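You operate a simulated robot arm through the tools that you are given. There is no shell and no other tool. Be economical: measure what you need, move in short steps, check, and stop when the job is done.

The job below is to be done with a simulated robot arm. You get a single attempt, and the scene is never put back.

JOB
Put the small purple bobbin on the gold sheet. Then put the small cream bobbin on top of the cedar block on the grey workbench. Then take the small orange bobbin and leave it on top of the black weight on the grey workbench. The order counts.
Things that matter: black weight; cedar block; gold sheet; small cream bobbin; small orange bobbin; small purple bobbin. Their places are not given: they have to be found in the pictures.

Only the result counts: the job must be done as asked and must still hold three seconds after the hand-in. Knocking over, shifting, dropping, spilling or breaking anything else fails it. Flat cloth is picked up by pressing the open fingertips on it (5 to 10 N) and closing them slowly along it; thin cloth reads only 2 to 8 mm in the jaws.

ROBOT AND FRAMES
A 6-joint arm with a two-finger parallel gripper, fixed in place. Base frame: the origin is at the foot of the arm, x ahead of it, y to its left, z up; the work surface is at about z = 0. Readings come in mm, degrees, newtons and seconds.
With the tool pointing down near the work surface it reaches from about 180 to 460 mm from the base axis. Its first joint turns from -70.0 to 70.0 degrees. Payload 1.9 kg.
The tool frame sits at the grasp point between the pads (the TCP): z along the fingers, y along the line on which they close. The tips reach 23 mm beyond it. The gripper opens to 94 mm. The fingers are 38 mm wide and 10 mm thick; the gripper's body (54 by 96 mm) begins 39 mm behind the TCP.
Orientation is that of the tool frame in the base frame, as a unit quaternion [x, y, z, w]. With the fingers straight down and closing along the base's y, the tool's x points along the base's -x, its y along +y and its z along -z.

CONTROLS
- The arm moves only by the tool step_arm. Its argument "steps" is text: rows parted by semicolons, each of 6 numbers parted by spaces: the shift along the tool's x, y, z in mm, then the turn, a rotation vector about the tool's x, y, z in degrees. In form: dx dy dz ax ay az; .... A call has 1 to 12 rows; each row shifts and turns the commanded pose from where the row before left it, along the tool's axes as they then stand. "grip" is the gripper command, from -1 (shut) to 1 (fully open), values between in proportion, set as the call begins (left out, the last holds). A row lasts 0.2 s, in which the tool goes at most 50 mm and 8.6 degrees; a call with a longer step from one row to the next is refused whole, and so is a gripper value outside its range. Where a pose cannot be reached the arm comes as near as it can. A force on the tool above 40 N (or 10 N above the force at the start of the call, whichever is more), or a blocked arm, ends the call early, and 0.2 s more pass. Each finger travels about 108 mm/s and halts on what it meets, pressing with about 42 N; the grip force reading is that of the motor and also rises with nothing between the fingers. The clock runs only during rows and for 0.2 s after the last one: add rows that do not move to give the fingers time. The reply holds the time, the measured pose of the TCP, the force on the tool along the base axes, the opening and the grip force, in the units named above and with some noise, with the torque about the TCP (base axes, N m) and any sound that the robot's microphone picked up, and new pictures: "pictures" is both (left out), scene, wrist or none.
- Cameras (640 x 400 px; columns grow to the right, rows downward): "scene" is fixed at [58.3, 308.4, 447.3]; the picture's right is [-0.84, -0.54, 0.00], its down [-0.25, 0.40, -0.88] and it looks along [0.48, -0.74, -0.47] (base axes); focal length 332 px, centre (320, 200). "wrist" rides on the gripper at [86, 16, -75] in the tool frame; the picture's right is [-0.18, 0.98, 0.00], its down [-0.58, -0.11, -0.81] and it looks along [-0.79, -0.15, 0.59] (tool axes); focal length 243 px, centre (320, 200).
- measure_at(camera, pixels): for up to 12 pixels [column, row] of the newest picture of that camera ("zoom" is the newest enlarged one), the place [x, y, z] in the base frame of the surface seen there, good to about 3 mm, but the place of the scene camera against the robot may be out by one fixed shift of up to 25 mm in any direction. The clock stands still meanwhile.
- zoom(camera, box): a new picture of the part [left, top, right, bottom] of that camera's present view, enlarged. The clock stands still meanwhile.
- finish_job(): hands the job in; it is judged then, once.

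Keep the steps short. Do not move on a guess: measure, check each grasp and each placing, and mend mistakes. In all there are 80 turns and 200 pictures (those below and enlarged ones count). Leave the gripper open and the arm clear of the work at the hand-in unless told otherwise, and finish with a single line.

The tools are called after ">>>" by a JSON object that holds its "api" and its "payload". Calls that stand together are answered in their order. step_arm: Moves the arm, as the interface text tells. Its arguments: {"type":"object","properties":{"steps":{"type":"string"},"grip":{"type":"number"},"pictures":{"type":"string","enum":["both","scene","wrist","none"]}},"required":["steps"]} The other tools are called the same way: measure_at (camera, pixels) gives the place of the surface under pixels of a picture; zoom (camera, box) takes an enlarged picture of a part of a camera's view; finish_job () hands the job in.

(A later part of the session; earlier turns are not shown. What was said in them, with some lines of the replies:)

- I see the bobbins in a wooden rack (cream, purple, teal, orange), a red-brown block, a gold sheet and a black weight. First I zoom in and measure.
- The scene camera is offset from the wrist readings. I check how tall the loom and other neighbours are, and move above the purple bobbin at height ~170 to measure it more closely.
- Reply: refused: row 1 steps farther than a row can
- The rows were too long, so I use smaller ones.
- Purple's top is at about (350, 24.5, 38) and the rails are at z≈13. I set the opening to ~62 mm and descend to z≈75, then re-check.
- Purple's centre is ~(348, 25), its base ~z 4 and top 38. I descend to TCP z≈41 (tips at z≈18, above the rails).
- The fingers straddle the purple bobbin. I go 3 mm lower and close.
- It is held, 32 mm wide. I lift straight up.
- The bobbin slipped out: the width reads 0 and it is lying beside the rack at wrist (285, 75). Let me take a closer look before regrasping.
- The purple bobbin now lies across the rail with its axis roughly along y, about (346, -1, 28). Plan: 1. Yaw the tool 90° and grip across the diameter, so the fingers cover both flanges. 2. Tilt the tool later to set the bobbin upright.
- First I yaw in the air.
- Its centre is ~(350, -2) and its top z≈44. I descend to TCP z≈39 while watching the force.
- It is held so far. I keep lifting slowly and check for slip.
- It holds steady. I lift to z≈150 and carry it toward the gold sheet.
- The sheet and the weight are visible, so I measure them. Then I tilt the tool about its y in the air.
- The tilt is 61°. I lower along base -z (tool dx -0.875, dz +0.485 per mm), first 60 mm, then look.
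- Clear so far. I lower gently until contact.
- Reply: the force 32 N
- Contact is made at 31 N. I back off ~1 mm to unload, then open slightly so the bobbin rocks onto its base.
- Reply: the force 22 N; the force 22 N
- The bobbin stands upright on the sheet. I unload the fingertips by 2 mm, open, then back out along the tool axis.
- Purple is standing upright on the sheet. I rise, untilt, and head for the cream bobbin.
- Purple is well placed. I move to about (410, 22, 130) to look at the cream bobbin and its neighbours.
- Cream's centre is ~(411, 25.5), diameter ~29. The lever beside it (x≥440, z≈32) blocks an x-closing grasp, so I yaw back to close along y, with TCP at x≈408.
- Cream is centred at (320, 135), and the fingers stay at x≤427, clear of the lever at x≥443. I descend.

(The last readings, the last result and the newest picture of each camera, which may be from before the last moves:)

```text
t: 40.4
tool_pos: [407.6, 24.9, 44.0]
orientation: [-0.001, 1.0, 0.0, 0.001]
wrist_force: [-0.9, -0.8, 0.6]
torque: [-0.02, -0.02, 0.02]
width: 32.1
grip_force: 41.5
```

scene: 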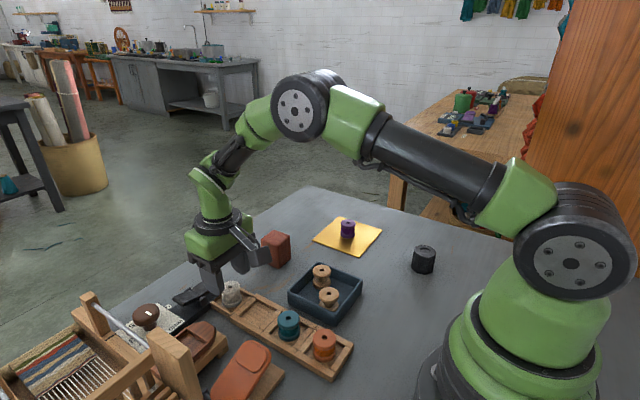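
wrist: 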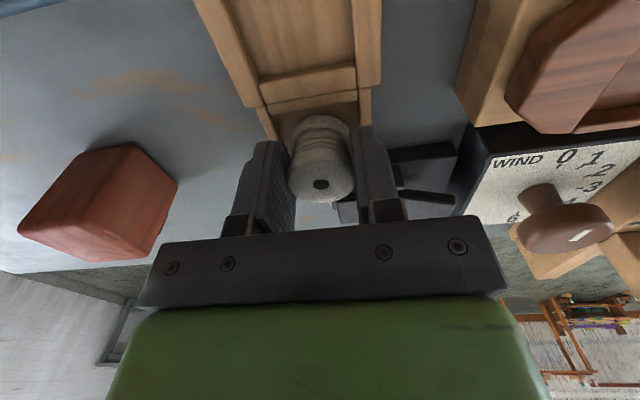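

It holds. I lift slowly.

>>> {"api": "step_arm", "payload": {"steps": "0 0 -3 0 0 0;0 0 -3 0 0 0;0 0 -4 0 0 0;0 0 -4 0 0 0;0 0 0 0 0 0"}}

```text
t: 41.6
tool_pos: [406.4, 23.7, 58.3]
orientation: [0.0, 1.0, 0.0, 0.002]
wrist_force: [0.6, -0.5, -0.4]
torque: [-0.04, 0.0, -0.02]
width: 32.4
grip_force: 42.1
```

scene: 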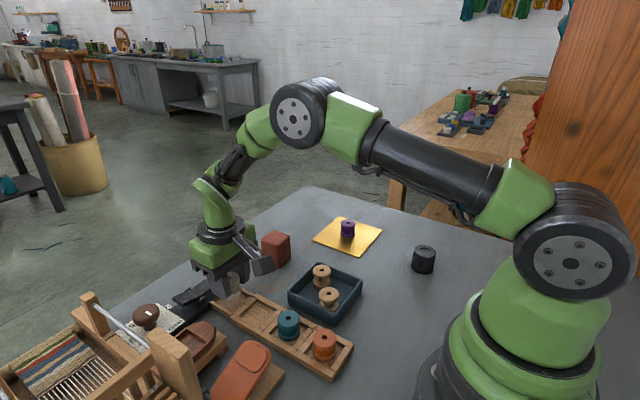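
wrist: 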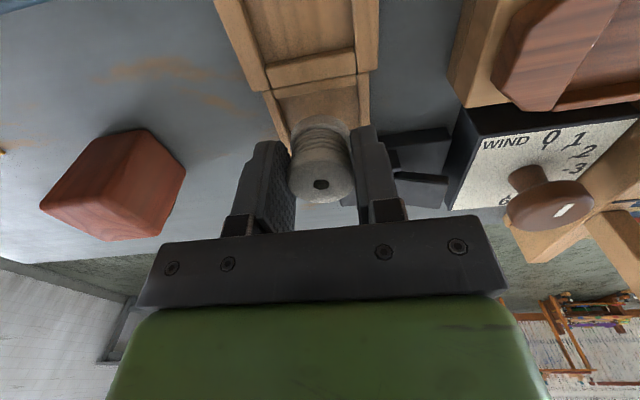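

>>> {"api": "step_arm", "payload": {"steps": "0 0 -4 0 0 0;0 0 -5 0 0 0;0 0 -5 0 0 0;0 0 -5 0 0 0;0 0 -5 0 0 0;0 0 -5 0 0 0;0 0 -5 0 0 0;0 0 -5 0 0 0;0 0 -5 0 0 0;0 0 -4 0 0 0;0 0 0 0 0 0"}}

```text
t: 44.0
tool_pos: [407.6, 25.1, 106.1]
orientation: [0.001, 1.0, 0.0, 0.002]
wrist_force: [-0.3, 0.0, -0.3]
torque: [0.0, 0.0, 0.01]
width: 32.2
grip_force: 42.3
```

scene: 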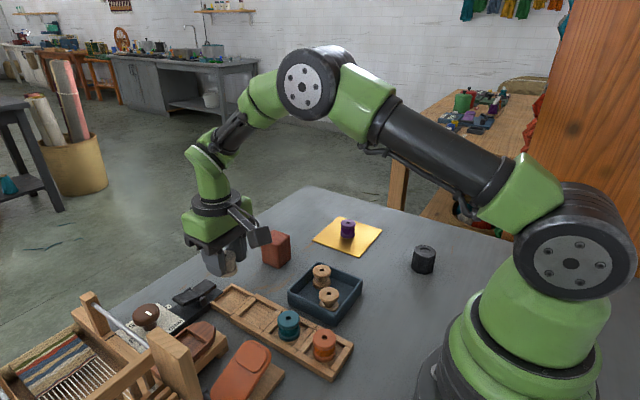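
wrist: 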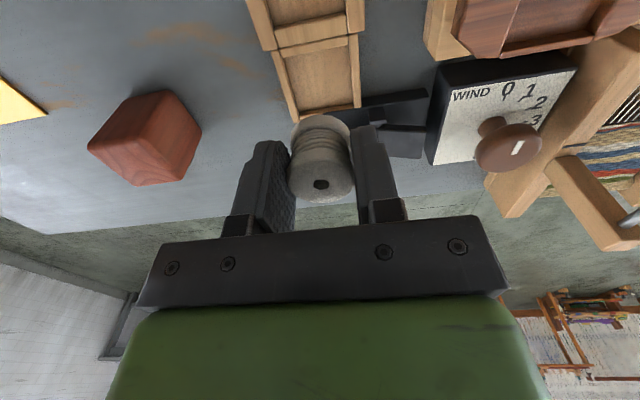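

The cream bobbin is held. I measure the block's top and rise a little.

>>> {"api": "zoom", "payload": {"camera": "wrist", "box": [70, 70, 230, 200]}}

>>> {"api": "measure_at", "payload": {"camera": "wrist", "pixels": [[95, 150], [137, 180], [157, 180], [195, 132], [165, 95], [145, 150], [120, 155], [160, 140], [130, 120], [185, 165]]}}

>>> {"api": "step_arm", "payload": {"steps": "0 0 -6 0 0 0;0 0 -8 0 0 0;0 0 -8 0 0 0;0 0 0 0 0 0", "pictures": "none"}}

```text
3.08 times, centred on (150, 135) of wrist
```

zoom: 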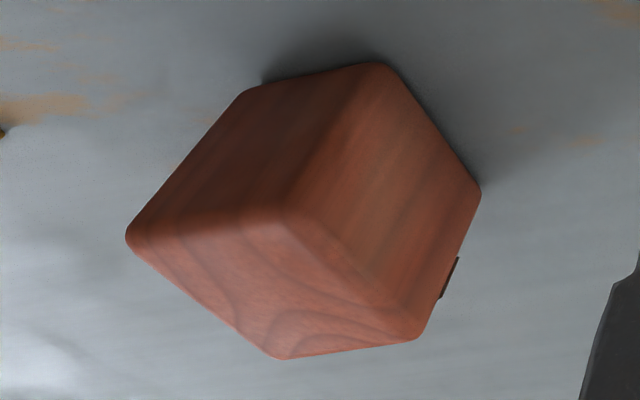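

```text
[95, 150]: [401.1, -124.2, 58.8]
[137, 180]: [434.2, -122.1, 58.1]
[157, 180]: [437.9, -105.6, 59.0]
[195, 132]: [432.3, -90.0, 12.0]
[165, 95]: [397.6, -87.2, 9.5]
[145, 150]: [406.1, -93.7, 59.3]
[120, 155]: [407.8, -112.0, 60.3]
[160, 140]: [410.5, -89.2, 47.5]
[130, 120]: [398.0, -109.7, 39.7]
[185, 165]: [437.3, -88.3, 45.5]
```

```text
t: 45.0
tool_pos: [406.8, 26.3, 127.8]
orientation: [-0.001, 1.0, 0.0, 0.002]
wrist_force: [-0.6, -0.7, -0.9]
torque: [0.0, -0.02, -0.02]
width: 32.2
grip_force: 42.3
```

>>> {"api": "step_arm", "payload": {"steps": "-1 -10 0 0 0 0;-1 -16 0 0 0 0;-1 -16 0 0 0 0;-1 -16 0 0 0 0;-1 -16 0 0 0 0;-1 -16 0 0 0 0;-1 -16 0 0 0 0;-1 -15 0 0 0 0;-1 -11 0 0 0 0;0 0 0 0 0 0"}}

>>> {"api": "measure_at", "payload": {"camera": "wrist", "pixels": [[310, 184], [332, 184], [321, 196], [321, 172], [321, 184]]}}

```text
t: 47.2
tool_pos: [415.5, -106.3, 126.6]
orientation: [-0.001, 1.0, 0.0, 0.002]
wrist_force: [0.5, 0.1, -0.1]
torque: [-0.02, 0.02, -0.01]
width: 32.4
grip_force: 42.2
```

scene: 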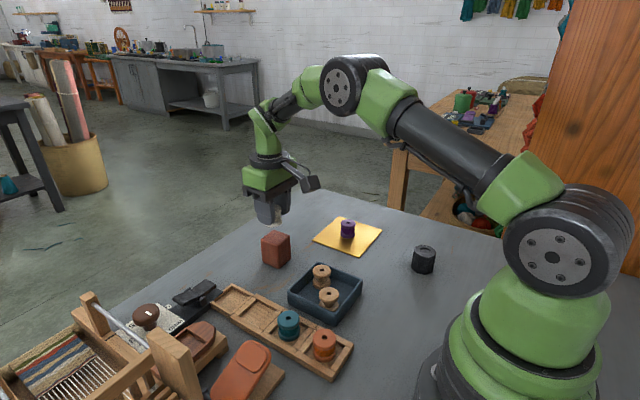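
wrist: 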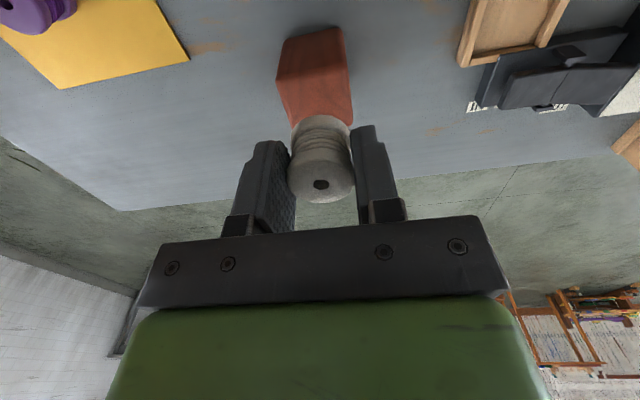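

```text
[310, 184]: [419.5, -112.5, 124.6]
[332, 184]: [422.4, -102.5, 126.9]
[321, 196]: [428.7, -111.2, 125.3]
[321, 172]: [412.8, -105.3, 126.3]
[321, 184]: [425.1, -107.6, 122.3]
```

>>> {"api": "measure_at", "payload": {"camera": "wrist", "pixels": [[282, 84], [345, 76], [315, 82], [290, 110], [348, 110], [353, 100], [279, 82], [320, 100]]}}

>>> {"api": "zoom", "payload": {"camera": "wrist", "box": [250, 10, 390, 210]}}

```text
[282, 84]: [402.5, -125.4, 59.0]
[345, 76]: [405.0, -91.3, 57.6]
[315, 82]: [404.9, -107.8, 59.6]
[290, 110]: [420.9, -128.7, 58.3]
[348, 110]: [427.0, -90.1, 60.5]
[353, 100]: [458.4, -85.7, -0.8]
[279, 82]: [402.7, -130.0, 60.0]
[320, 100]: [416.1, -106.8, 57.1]
```

```text
2.00 times, centred on (320, 110) of wrist
```

zoom: 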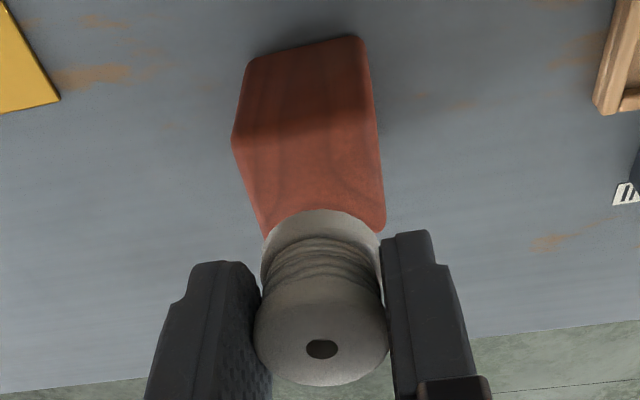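

The bobbin (420, -107.5) is aligned with the block's centre (420, -108, top 59). I lower it, expecting contact at TCP z≈94.

>>> {"api": "step_arm", "payload": {"steps": "0 0 8 0 0 0;0 0 8 0 0 0;0 0 8 0 0 0;0 0 4 0 0 0;0 0 0 0 0 0", "pictures": "wrist"}}

>>> {"api": "step_arm", "payload": {"steps": "0 0 1.5 0 0 0;0 0 0 0 0 0", "pictures": "none"}}

```text
t: 48.4
tool_pos: [415.9, -107.0, 99.8]
orientation: [0.0, 1.0, 0.0, 0.002]
wrist_force: [0.3, -0.3, 0.6]
torque: [-0.03, 0.02, 0.01]
width: 32.1
grip_force: 41.8
```

wrist: 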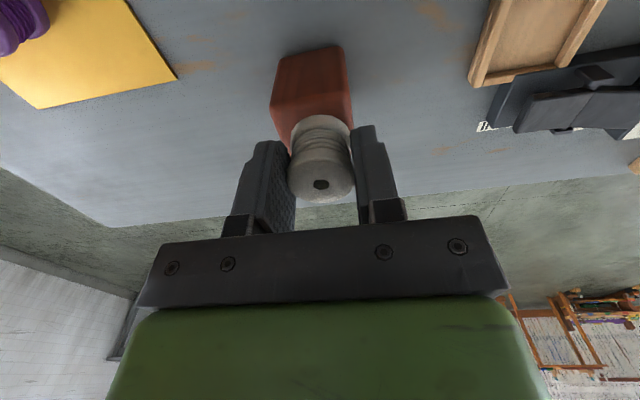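

```text
t: 49.0
tool_pos: [417.1, -105.9, 98.3]
orientation: [0.0, 1.0, 0.0, 0.001]
wrist_force: [-0.3, 0.3, 0.1]
torque: [-0.01, -0.01, 0.0]
width: 32.3
grip_force: 42.4
```

>>> {"api": "step_arm", "payload": {"steps": "0 0 1.5 0 0 0;0 0 0 0 0 0", "pictures": "none"}}

>>> {"api": "step_arm", "payload": {"steps": "0 0 1.2 0 0 0;0 0 0 0 0 0", "pictures": "none"}}

```text
t: 49.6
tool_pos: [417.4, -107.1, 97.1]
orientation: [-0.001, 1.0, 0.0, 0.001]
wrist_force: [-1.1, -0.1, -0.9]
torque: [0.02, -0.01, 0.0]
width: 32.0
grip_force: 41.7
```

```text
t: 50.2
tool_pos: [417.3, -106.9, 96.0]
orientation: [0.0, 1.0, 0.0, 0.001]
wrist_force: [0.6, 0.5, 0.4]
torque: [0.02, 0.03, 0.0]
width: 32.4
grip_force: 42.3
```

>>> {"api": "step_arm", "payload": {"steps": "0 0 1.2 0 0 0;0 0 0 0 0 0", "pictures": "none"}}

>>> {"api": "step_arm", "payload": {"steps": "0 0 1 0 0 0;0 0 0 0 0 0", "pictures": "both"}}

```text
t: 50.8
tool_pos: [416.9, -106.8, 95.1]
orientation: [0.0, 1.0, 0.0, 0.002]
wrist_force: [1.2, -1.4, -0.8]
torque: [0.0, -0.04, -0.01]
width: 32.0
grip_force: 42.2
```

```text
t: 51.4
tool_pos: [416.8, -106.3, 94.4]
orientation: [0.0, 1.0, 0.0, 0.002]
wrist_force: [-0.6, 0.1, 0.3]
torque: [-0.03, 0.0, 0.01]
width: 32.4
grip_force: 41.8
```

scene: 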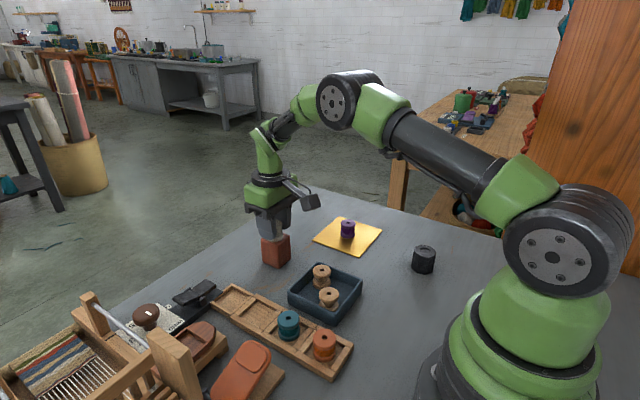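
wrist: 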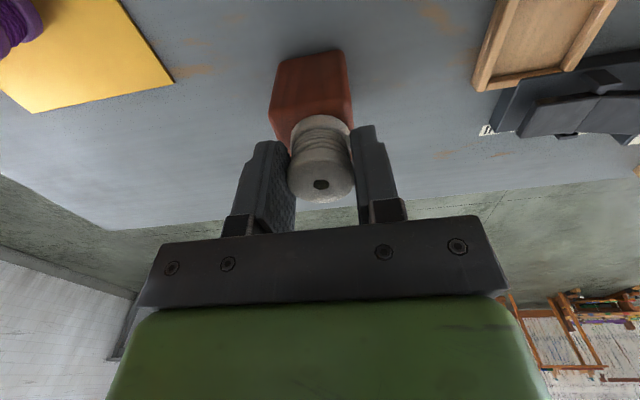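

Still no contact. I continue down in 1 mm steps.

>>> {"api": "step_arm", "payload": {"steps": "0 0 1 0 0 0;0 0 0 0 0 0", "pictures": "none"}}

>>> {"api": "step_arm", "payload": {"steps": "0 0 1 0 0 0;0 0 0 0 0 0", "pictures": "none"}}

```text
t: 52.0
tool_pos: [416.0, -107.9, 92.6]
orientation: [0.0, 1.0, 0.0, 0.002]
wrist_force: [-0.3, 0.2, -0.8]
torque: [0.01, 0.03, 0.01]
width: 32.1
grip_force: 41.6
```

```text
t: 52.6
tool_pos: [417.4, -106.4, 93.0]
orientation: [0.0, 1.0, 0.0, 0.003]
wrist_force: [-1.7, -0.1, 9.4]
torque: [-0.02, 0.01, -0.03]
width: 32.0
grip_force: 41.9
```

Contact at 9.4 N. I release, check, and rise straight up.

>>> {"api": "step_arm", "payload": {"steps": "0 0 0 0 0 0;0 0 0 0 0 0;0 0 0 0 0 0", "grip": 0.2, "pictures": "wrist"}}

>>> {"api": "step_arm", "payload": {"steps": "0 0 -8 0 0 0;0 0 -16 0 0 0;0 0 -20 0 0 0;0 0 -20 0 0 0;0 0 0 0 0 0"}}

```text
t: 53.4
tool_pos: [416.2, -107.4, 91.4]
orientation: [0.0, 1.0, 0.0, 0.002]
wrist_force: [-0.6, -0.1, -0.5]
torque: [-0.02, 0.0, -0.01]
width: 56.6
grip_force: 0.1
```

wrist: 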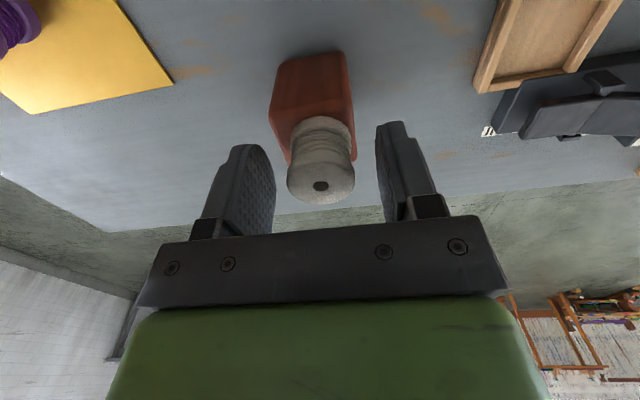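

```text
t: 54.6
tool_pos: [418.6, -106.5, 157.3]
orientation: [0.0, 1.0, 0.0, 0.002]
wrist_force: [0.8, 0.9, 0.9]
torque: [-0.02, 0.0, 0.0]
width: 56.7
grip_force: 0.0
```

scene: 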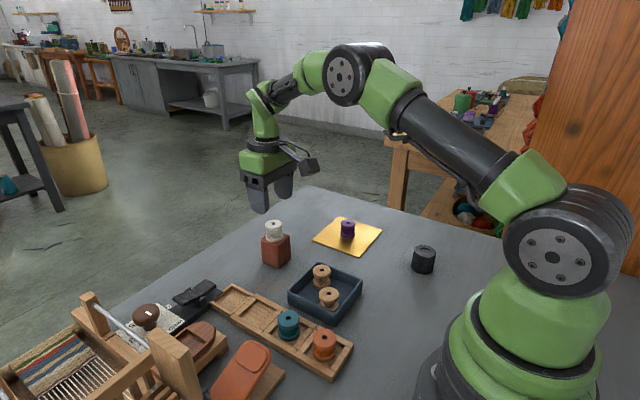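
wrist: 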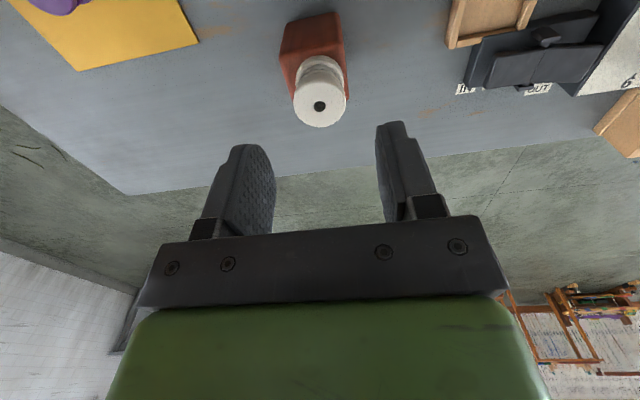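

Cream is on the block. I move above the orange bobbin at ~(219, 26).

>>> {"api": "step_arm", "payload": {"steps": "18 12 0 0 0 0;18 12 0 0 0 0;18 12 0 0 0 0;18 12 0 0 0 0;18 12 0 0 0 0;18 12 0 0 0 0;18 12 0 0 0 0;18 12 0 0 0 0;18 12 0 0 0 0;18 12 0 0 0 0;18 12 0 0 0 0;0 0 0 0 0 0", "pictures": "none"}}

>>> {"api": "step_arm", "payload": {"steps": "0 0 20 0 0 0;0 0 20 0 0 0;0 0 0 0 0 0"}}

```text
t: 57.2
tool_pos: [214.8, 24.9, 154.2]
orientation: [0.0, 1.0, 0.0, 0.002]
wrist_force: [0.2, 0.1, -0.1]
torque: [0.02, 0.01, 0.03]
width: 56.5
grip_force: 0.1
```

```text
t: 58.0
tool_pos: [217.6, 22.1, 114.5]
orientation: [0.0, 1.0, 0.0, 0.002]
wrist_force: [0.1, -0.3, -0.8]
torque: [0.02, -0.02, 0.01]
width: 56.6
grip_force: 0.1
```

scene: 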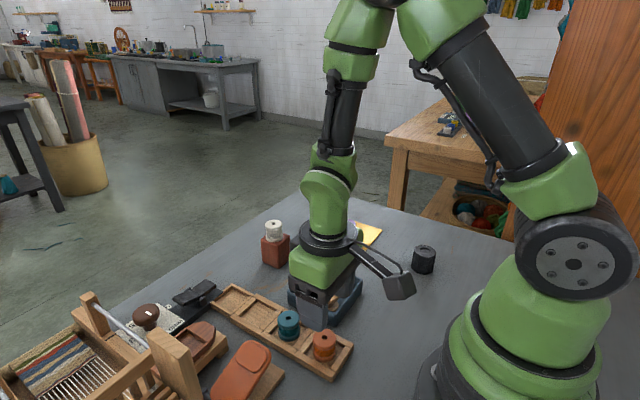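
wrist: 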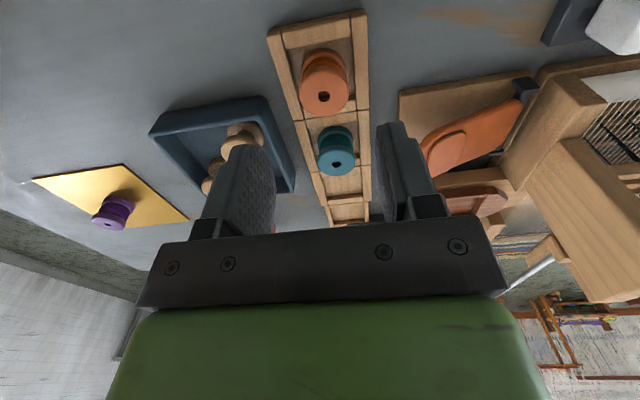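

>>> {"api": "measure_at", "payload": {"camera": "wrist", "pixels": [[302, 98], [346, 93], [324, 112], [323, 80], [323, 85], [337, 158], [320, 155], [400, 115], [425, 150], [285, 100], [366, 80], [480, 115]]}}

>>> {"api": "zoom", "payload": {"camera": "wrist", "box": [250, 0, 410, 180]}}

```text
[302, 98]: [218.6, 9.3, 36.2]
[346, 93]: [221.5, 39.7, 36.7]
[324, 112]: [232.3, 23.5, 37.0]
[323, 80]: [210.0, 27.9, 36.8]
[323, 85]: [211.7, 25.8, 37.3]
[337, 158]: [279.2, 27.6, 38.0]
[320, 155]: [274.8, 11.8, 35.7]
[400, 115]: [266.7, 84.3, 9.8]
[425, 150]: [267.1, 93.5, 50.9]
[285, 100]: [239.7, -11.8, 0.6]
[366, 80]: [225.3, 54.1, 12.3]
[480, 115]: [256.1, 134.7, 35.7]
```

```text
2.22 times, centred on (330, 90) of wrist
```

zoom: 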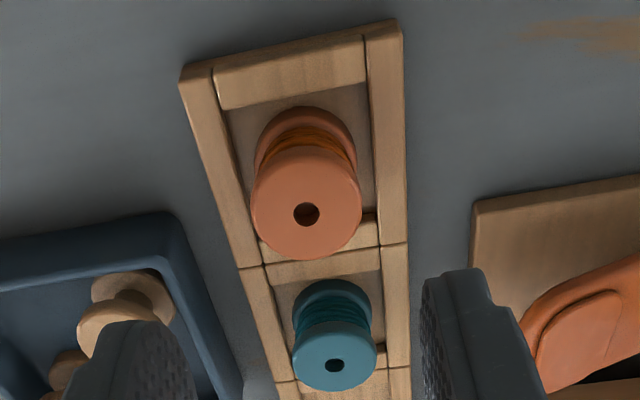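

Orange is at (219, 25), top z 37. I descend to z≈60 with the opening at 47.

>>> {"api": "step_arm", "payload": {"steps": "-1 1 18 0 0 0;0 0 18 0 0 0;0 0 18 0 0 0;0 0 0 0 0 0", "grip": 0, "pictures": "wrist"}}

>>> {"api": "measure_at", "payload": {"camera": "wrist", "pixels": [[296, 150], [348, 150], [322, 165], [322, 140], [322, 155]]}}

```text
t: 59.0
tool_pos: [219.8, 24.9, 62.1]
orientation: [-0.001, 1.0, 0.0, 0.002]
wrist_force: [-0.2, 0.7, -0.4]
torque: [0.01, 0.01, 0.01]
width: 47.0
grip_force: 0.0
```

wrist: 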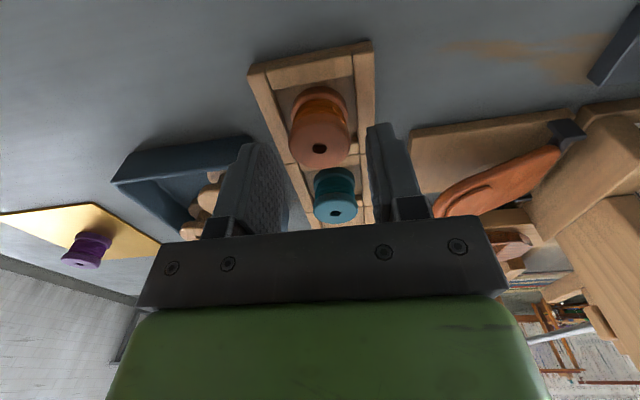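

```text
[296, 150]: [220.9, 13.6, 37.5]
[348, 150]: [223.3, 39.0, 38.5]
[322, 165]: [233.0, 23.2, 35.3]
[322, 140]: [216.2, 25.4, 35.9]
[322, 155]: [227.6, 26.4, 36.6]
```

Centred. I descend to z≈38.5, close, and lift slightly.

>>> {"api": "step_arm", "payload": {"steps": "0 0 10 0 0 0;0 0 10 0 0 0;0 0 3.5 0 0 0;0 0 0 0 0 0", "pictures": "wrist"}}

>>> {"api": "step_arm", "payload": {"steps": "0 0 0 0 0 0;0 0 0 0 0 0;0 0 -2 0 0 0;0 0 -3 0 0 0;0 0 -3 0 0 0;0 0 0 0 0 0", "grip": -1, "pictures": "wrist"}}

```text
t: 60.0
tool_pos: [219.4, 25.6, 37.0]
orientation: [0.0, 1.0, 0.0, 0.002]
wrist_force: [-1.0, 0.3, -0.9]
torque: [0.02, 0.0, -0.05]
width: 47.0
grip_force: 0.0
```

wrist: 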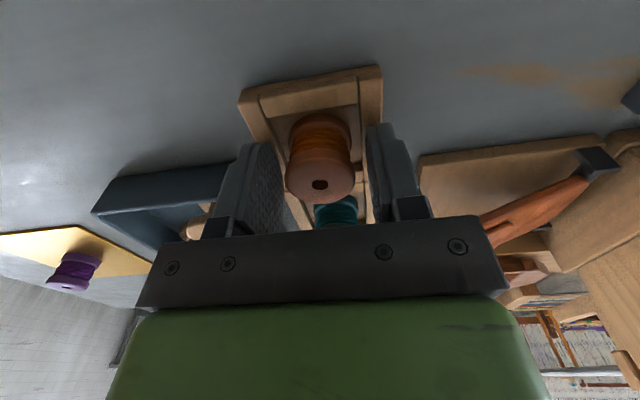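

```text
t: 61.4
tool_pos: [220.3, 24.5, 45.5]
orientation: [0.001, 1.0, 0.0, 0.001]
wrist_force: [0.4, -0.5, -0.5]
torque: [-0.01, -0.03, 0.01]
width: 32.3
grip_force: 41.9
```

wrist: 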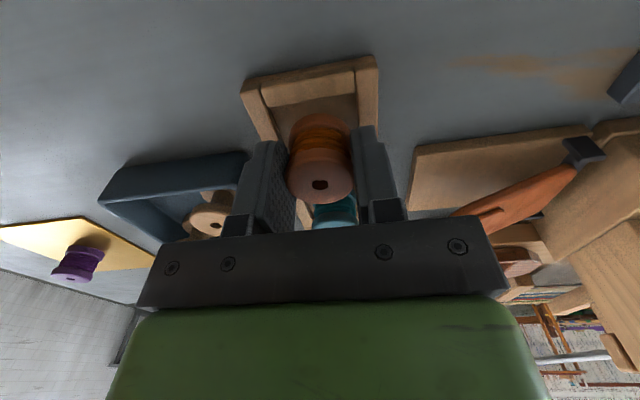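

Held at 32.3 mm. I lift slowly.

>>> {"api": "step_arm", "payload": {"steps": "0 0 -3 0 0 0;0 0 -4 0 0 0;0 0 -4 0 0 0;0 0 -5 0 0 0;0 0 -5 0 0 0;0 0 -5 0 0 0;0 0 -6 0 0 0;0 0 -6 0 0 0;0 0 -6 0 0 0;0 0 -6 0 0 0;0 0 -5 0 0 0;0 0 0 0 0 0", "pictures": "wrist"}}

>>> {"api": "step_arm", "payload": {"steps": "0 0 -5 0 0 0;0 0 -6 0 0 0;0 0 -6 0 0 0;0 0 -6 0 0 0;0 0 -6 0 0 0;0 0 -6 0 0 0;0 0 -5 0 0 0;0 0 0 0 0 0"}}

```text
t: 64.0
tool_pos: [219.5, 26.6, 102.1]
orientation: [0.001, 1.0, 0.0, 0.002]
wrist_force: [1.2, 0.7, 0.3]
torque: [0.02, -0.03, 0.03]
width: 32.2
grip_force: 42.0
```

wrist: 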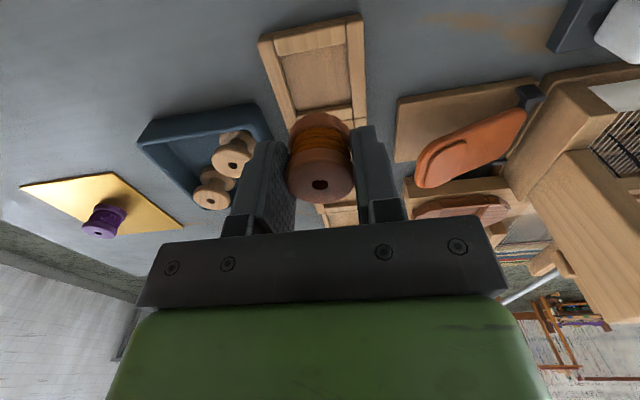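

```text
t: 65.8
tool_pos: [218.5, 25.6, 140.5]
orientation: [-0.001, 1.0, 0.0, 0.001]
wrist_force: [-0.2, -0.1, -0.6]
torque: [-0.01, 0.03, 0.02]
width: 32.3
grip_force: 42.1
```

scene: 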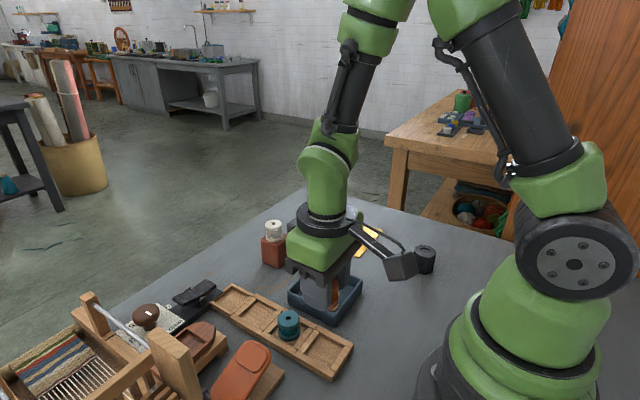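
wrist: 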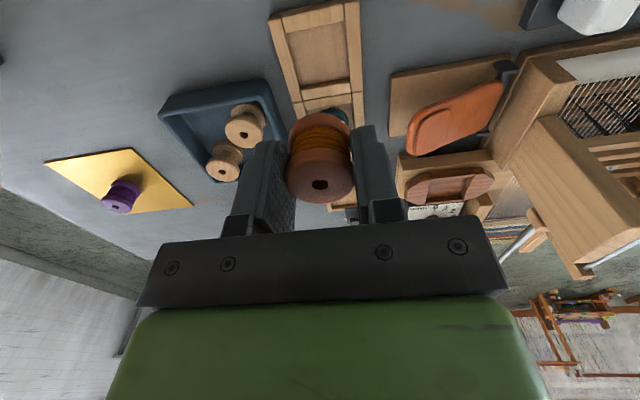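

Now to the black weight, ~(165, -258). I carry the bobbin smoothly, first stopping short at y≈-200 to look.

>>> {"api": "step_arm", "payload": {"steps": "3 -10 0 0 0 0;4 -18 0 0 0 0;4 -22 0 0 0 0;4 -22 0 0 0 0;4 -22 0 0 0 0;4 -22 0 0 0 0;4 -22 0 0 0 0;4 -22 0 0 0 0;4 -22 0 0 0 0;4 -20 0 0 0 0;3 -12 0 0 0 0;0 0 0 0 0 0"}}

```text
t: 68.4
tool_pos: [177.9, -190.1, 139.8]
orientation: [0.0, 1.0, -0.001, 0.002]
wrist_force: [-0.9, -0.7, -0.5]
torque: [0.0, -0.02, -0.01]
width: 32.0
grip_force: 42.0
```

scene: 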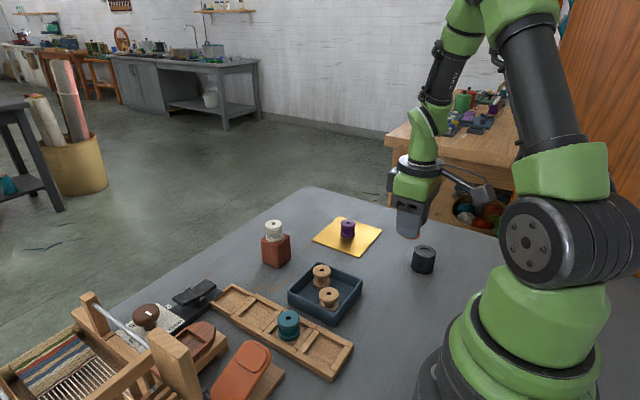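
wrist: 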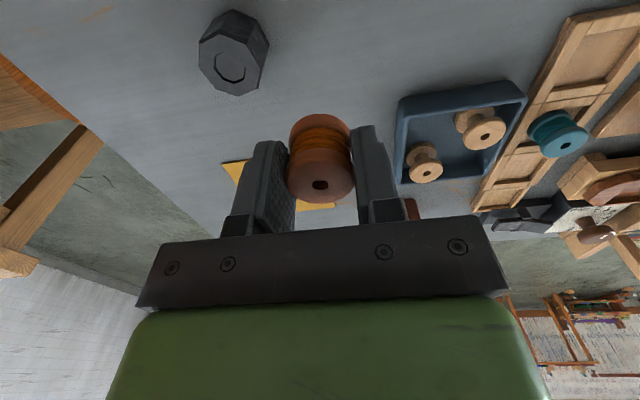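

>>> {"api": "zoom", "payload": {"camera": "wrist", "box": [180, 0, 300, 110]}}

>>> {"api": "measure_at", "payload": {"camera": "wrist", "pixels": [[202, 68], [215, 42], [245, 40], [260, 65], [240, 92], [217, 88], [232, 66], [222, 66], [243, 66], [320, 184], [310, 184], [321, 172]]}}

```text
3.64 times, centred on (240, 55) of wrist
```

zoom: 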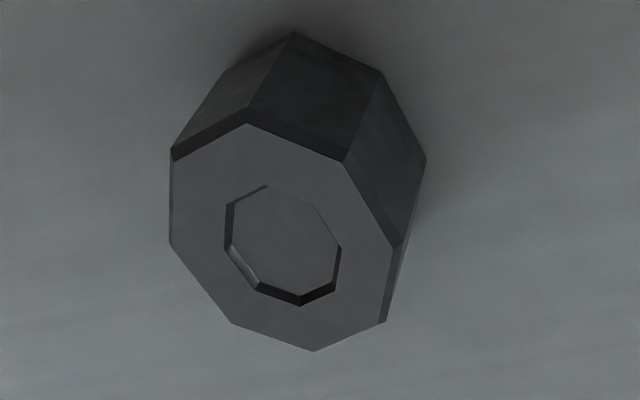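

```text
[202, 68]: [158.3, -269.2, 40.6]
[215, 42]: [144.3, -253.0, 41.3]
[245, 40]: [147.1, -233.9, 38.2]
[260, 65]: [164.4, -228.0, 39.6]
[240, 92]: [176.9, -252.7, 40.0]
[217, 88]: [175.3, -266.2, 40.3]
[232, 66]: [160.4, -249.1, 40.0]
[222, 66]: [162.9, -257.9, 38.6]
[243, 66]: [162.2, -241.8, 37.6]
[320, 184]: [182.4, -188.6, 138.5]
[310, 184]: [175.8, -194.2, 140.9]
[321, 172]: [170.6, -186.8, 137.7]
```

The weight's top centre is ~(161, -249.5), z 40. I move the bobbin over it.

>>> {"api": "step_arm", "payload": {"steps": "2 -6 0 0 0 0;3 -11 0 0 0 0;4 -14 0 0 0 0;4 -14 0 0 0 0;3 -10 0 0 0 0;1 -4 0 0 0 0;0 0 0 0 0 0"}}

```text
t: 70.0
tool_pos: [161.3, -246.4, 141.3]
orientation: [-0.001, 1.0, -0.001, 0.001]
wrist_force: [0.1, -0.1, -0.6]
torque: [0.0, 0.0, 0.01]
width: 32.3
grip_force: 42.3
```

scene: 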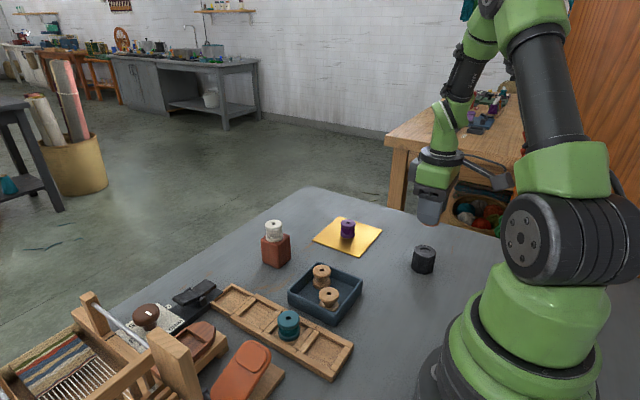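
wrist: 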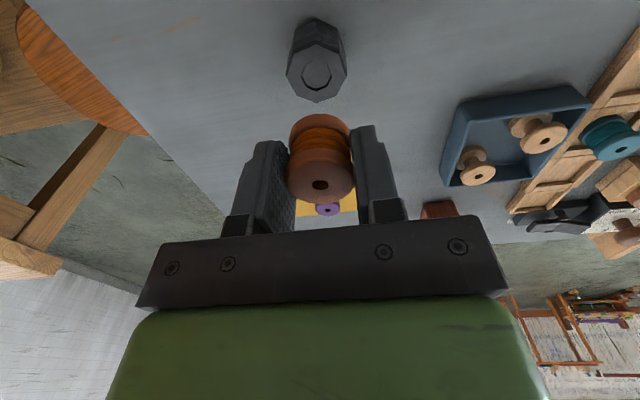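

>>> {"api": "measure_at", "payload": {"camera": "wrist", "pixels": [[289, 72], [344, 72], [317, 101], [316, 50], [302, 52], [333, 51], [300, 90], [335, 90], [321, 172], [305, 180], [337, 180], [321, 195]]}}

>>> {"api": "zoom", "payload": {"camera": "wrist", "box": [260, 0, 380, 210]}}

```text
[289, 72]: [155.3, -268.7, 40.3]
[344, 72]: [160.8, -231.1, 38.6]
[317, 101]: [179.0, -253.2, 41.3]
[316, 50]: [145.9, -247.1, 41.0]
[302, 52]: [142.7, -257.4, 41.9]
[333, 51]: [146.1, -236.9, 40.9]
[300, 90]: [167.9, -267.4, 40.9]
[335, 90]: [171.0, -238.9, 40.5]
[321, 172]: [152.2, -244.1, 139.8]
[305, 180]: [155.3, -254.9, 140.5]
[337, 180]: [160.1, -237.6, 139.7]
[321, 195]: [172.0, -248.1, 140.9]
```

```text
1.90 times, centred on (320, 105) of wrist
```

zoom: 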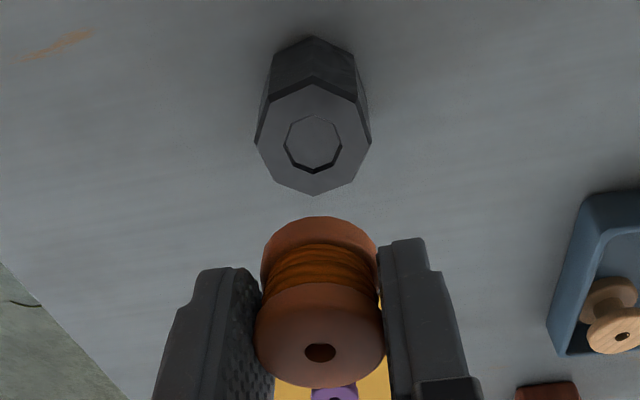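

The weight's centre is (161, -250) and the bobbin's is (161, -246.5). I shift y by -3.5 and lower to TCP z≈80.

>>> {"api": "step_arm", "payload": {"steps": "0 -3.5 4 0 0 0;0 0 8 0 0 0;0 0 9 0 0 0;0 0 9 0 0 0;0 0 9 0 0 0;0 0 9 0 0 0;0 0 8 0 0 0;0 0 4 0 0 0;0 0 0 0 0 0"}}

```text
t: 72.0
tool_pos: [161.3, -249.8, 82.2]
orientation: [0.0, 1.0, 0.0, 0.002]
wrist_force: [0.0, -0.4, -0.7]
torque: [-0.02, -0.01, 0.03]
width: 32.4
grip_force: 42.8
```

scene: 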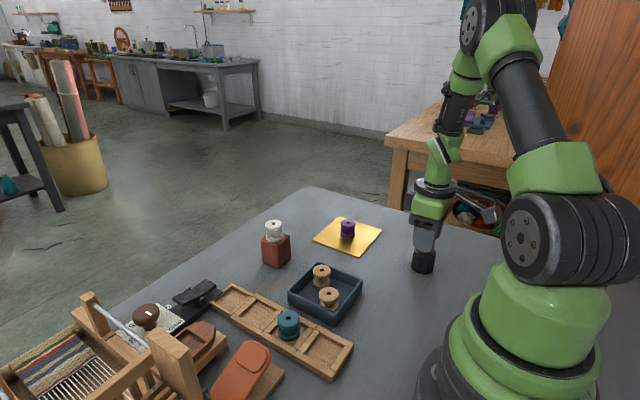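
wrist: 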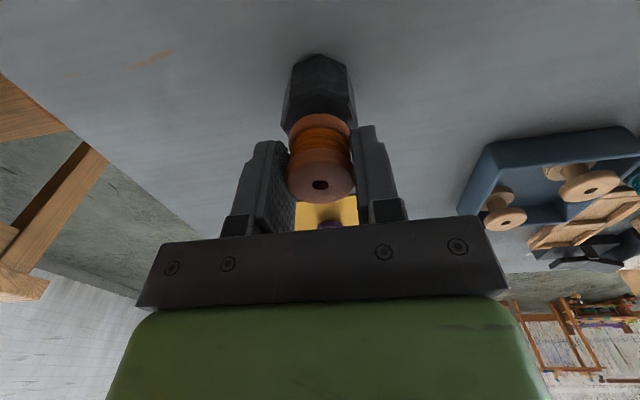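

Aligned in x and y. I lower in small steps to contact.

>>> {"api": "step_arm", "payload": {"steps": "0 0 2 0 0 0;0 0 2 0 0 0;0 0 0 0 0 0", "pictures": "none"}}

>>> {"api": "step_arm", "payload": {"steps": "0 0 1.2 0 0 0;0 0 0 0 0 0", "pictures": "none"}}

>>> {"api": "step_arm", "payload": {"steps": "0 0 1.2 0 0 0;0 0 0 0 0 0", "pictures": "none"}}

```text
t: 72.8
tool_pos: [160.9, -252.4, 78.0]
orientation: [0.0, 1.0, 0.0, 0.001]
wrist_force: [0.2, -0.2, 0.0]
torque: [0.01, -0.01, -0.01]
width: 32.0
grip_force: 42.1
```

```text
t: 73.4
tool_pos: [162.0, -251.7, 76.0]
orientation: [0.0, 1.0, -0.001, 0.002]
wrist_force: [-0.2, 0.0, -0.6]
torque: [-0.01, 0.01, 0.0]
width: 32.1
grip_force: 42.3
```

```text
t: 74.0
tool_pos: [162.0, -250.0, 74.8]
orientation: [-0.001, 1.0, 0.0, 0.001]
wrist_force: [0.5, 0.2, -0.4]
torque: [-0.02, -0.02, -0.03]
width: 32.4
grip_force: 42.1
```

>>> {"api": "step_arm", "payload": {"steps": "0 0 1 0 0 0;0 0 0 0 0 0", "pictures": "none"}}

>>> {"api": "step_arm", "payload": {"steps": "0 0 1 0 0 0;0 0 0 0 0 0", "pictures": "wrist"}}

```text
t: 74.6
tool_pos: [160.5, -251.3, 72.4]
orientation: [0.0, 1.0, 0.0, 0.003]
wrist_force: [0.3, -0.9, 0.0]
torque: [-0.02, 0.0, -0.02]
width: 32.2
grip_force: 42.3
```

```text
t: 75.2
tool_pos: [160.9, -251.5, 71.9]
orientation: [-0.001, 1.0, -0.001, 0.002]
wrist_force: [-5.3, 4.5, 32.6]
torque: [0.25, 0.17, 0.03]
width: 31.9
grip_force: 42.1
```

wrist: 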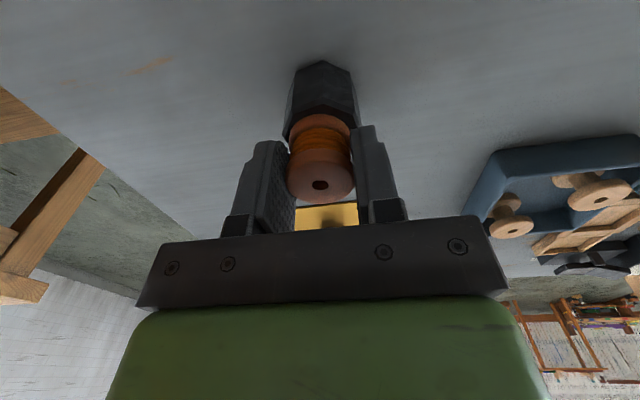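

Contact at 32 N. I back off 0.7 mm, release, check, then rise.

>>> {"api": "step_arm", "payload": {"steps": "0 0 -0.7 0 0 0;0 0 0 0 0 0", "pictures": "none"}}

>>> {"api": "step_arm", "payload": {"steps": "0 0 0 0 0 0;0 0 0 0 0 0;0 0 0 0 0 0", "grip": 0.2, "pictures": "wrist"}}

```text
t: 75.8
tool_pos: [160.3, -252.5, 71.2]
orientation: [-0.001, 1.0, -0.001, 0.002]
wrist_force: [0.4, -2.1, 12.9]
torque: [-0.01, -0.04, -0.03]
width: 32.2
grip_force: 41.8
```

```text
t: 76.6
tool_pos: [161.5, -251.8, 72.4]
orientation: [0.0, 1.0, 0.0, 0.002]
wrist_force: [0.6, -0.2, 0.8]
torque: [-0.01, -0.01, -0.04]
width: 56.4
grip_force: 0.0
```

wrist: 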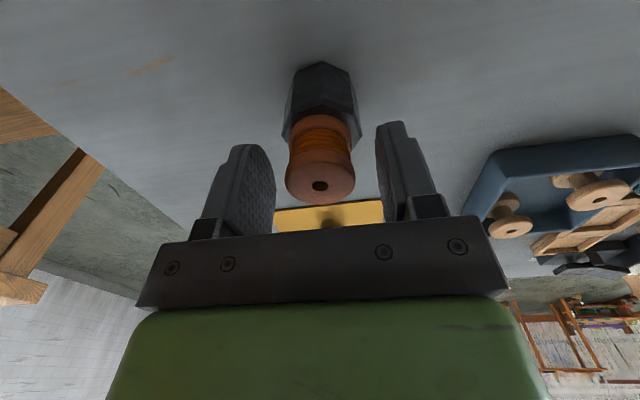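

The bobbin stands on the weight. I rise straight up, well clear.

>>> {"api": "step_arm", "payload": {"steps": "0 0 -6 0 0 0;0 0 -12 0 0 0;0 0 -20 0 0 0;0 0 -25 0 0 0;0 0 -25 0 0 0;0 0 -25 0 0 0;0 0 -25 0 0 0;0 0 0 0 0 0"}}

>>> {"api": "step_arm", "payload": {"steps": "-10 10 -5 0 0 0;-15 15 -5 0 0 0;-15 15 -5 0 0 0;-15 15 -5 0 0 0;0 0 0 0 0 0;0 0 0 0 0 0", "grip": 1}}

>>> {"api": "zoom", "payload": {"camera": "scene", "box": [200, 200, 460, 370]}}

```text
t: 78.4
tool_pos: [158.1, -252.9, 210.7]
orientation: [0.0, 1.0, -0.001, 0.001]
wrist_force: [-1.2, 0.2, 0.6]
torque: [0.04, 0.03, -0.02]
width: 56.7
grip_force: 0.2
```

scene: 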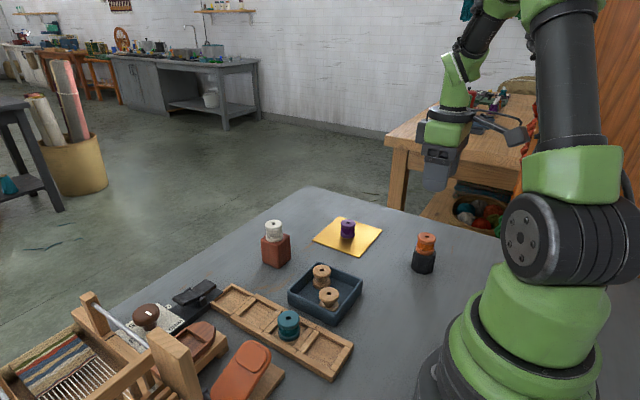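
wrist: 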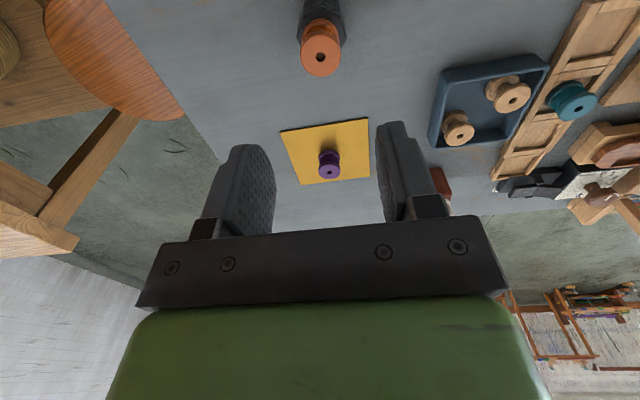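

```text
t: 79.8
tool_pos: [216.4, -196.8, 230.3]
orientation: [0.0, 1.0, 0.0, 0.001]
wrist_force: [0.5, -0.2, 0.0]
torque: [0.03, -0.01, 0.02]
width: 94.2
grip_force: 0.0
```

scene: 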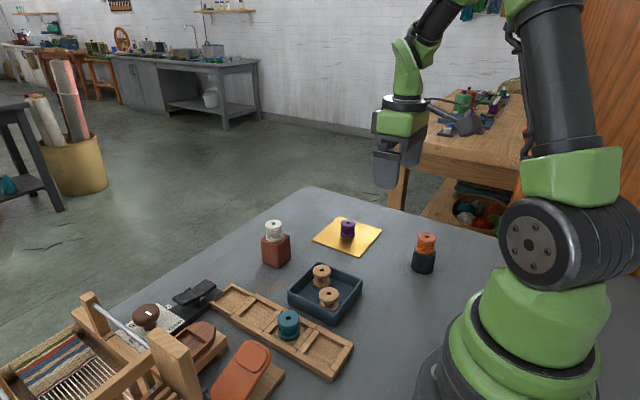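
wrist: 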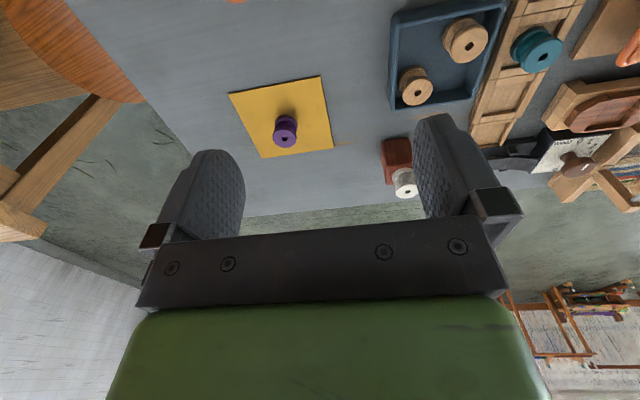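

```text
2.35 times, centred on (330, 285) of scene
```

zoom: 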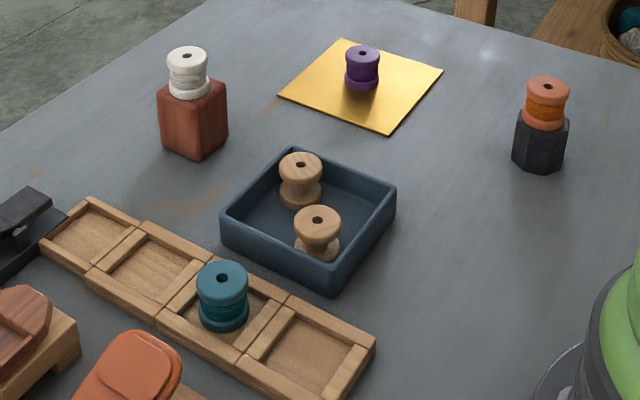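

All three bobbins stand upright where they should, nothing else has moved, and the gripper is open and clear, so I hand in.

>>> {"api": "finish_job", "payload": {}}

```text
The job is handed in.
```

The purple bobbin is on the gold sheet, the cream one on the cedar block and the orange one on the black weight, placed in that order and all upright; the purple one slipped once on its first lift, landed on its own rack, and was picked up again.
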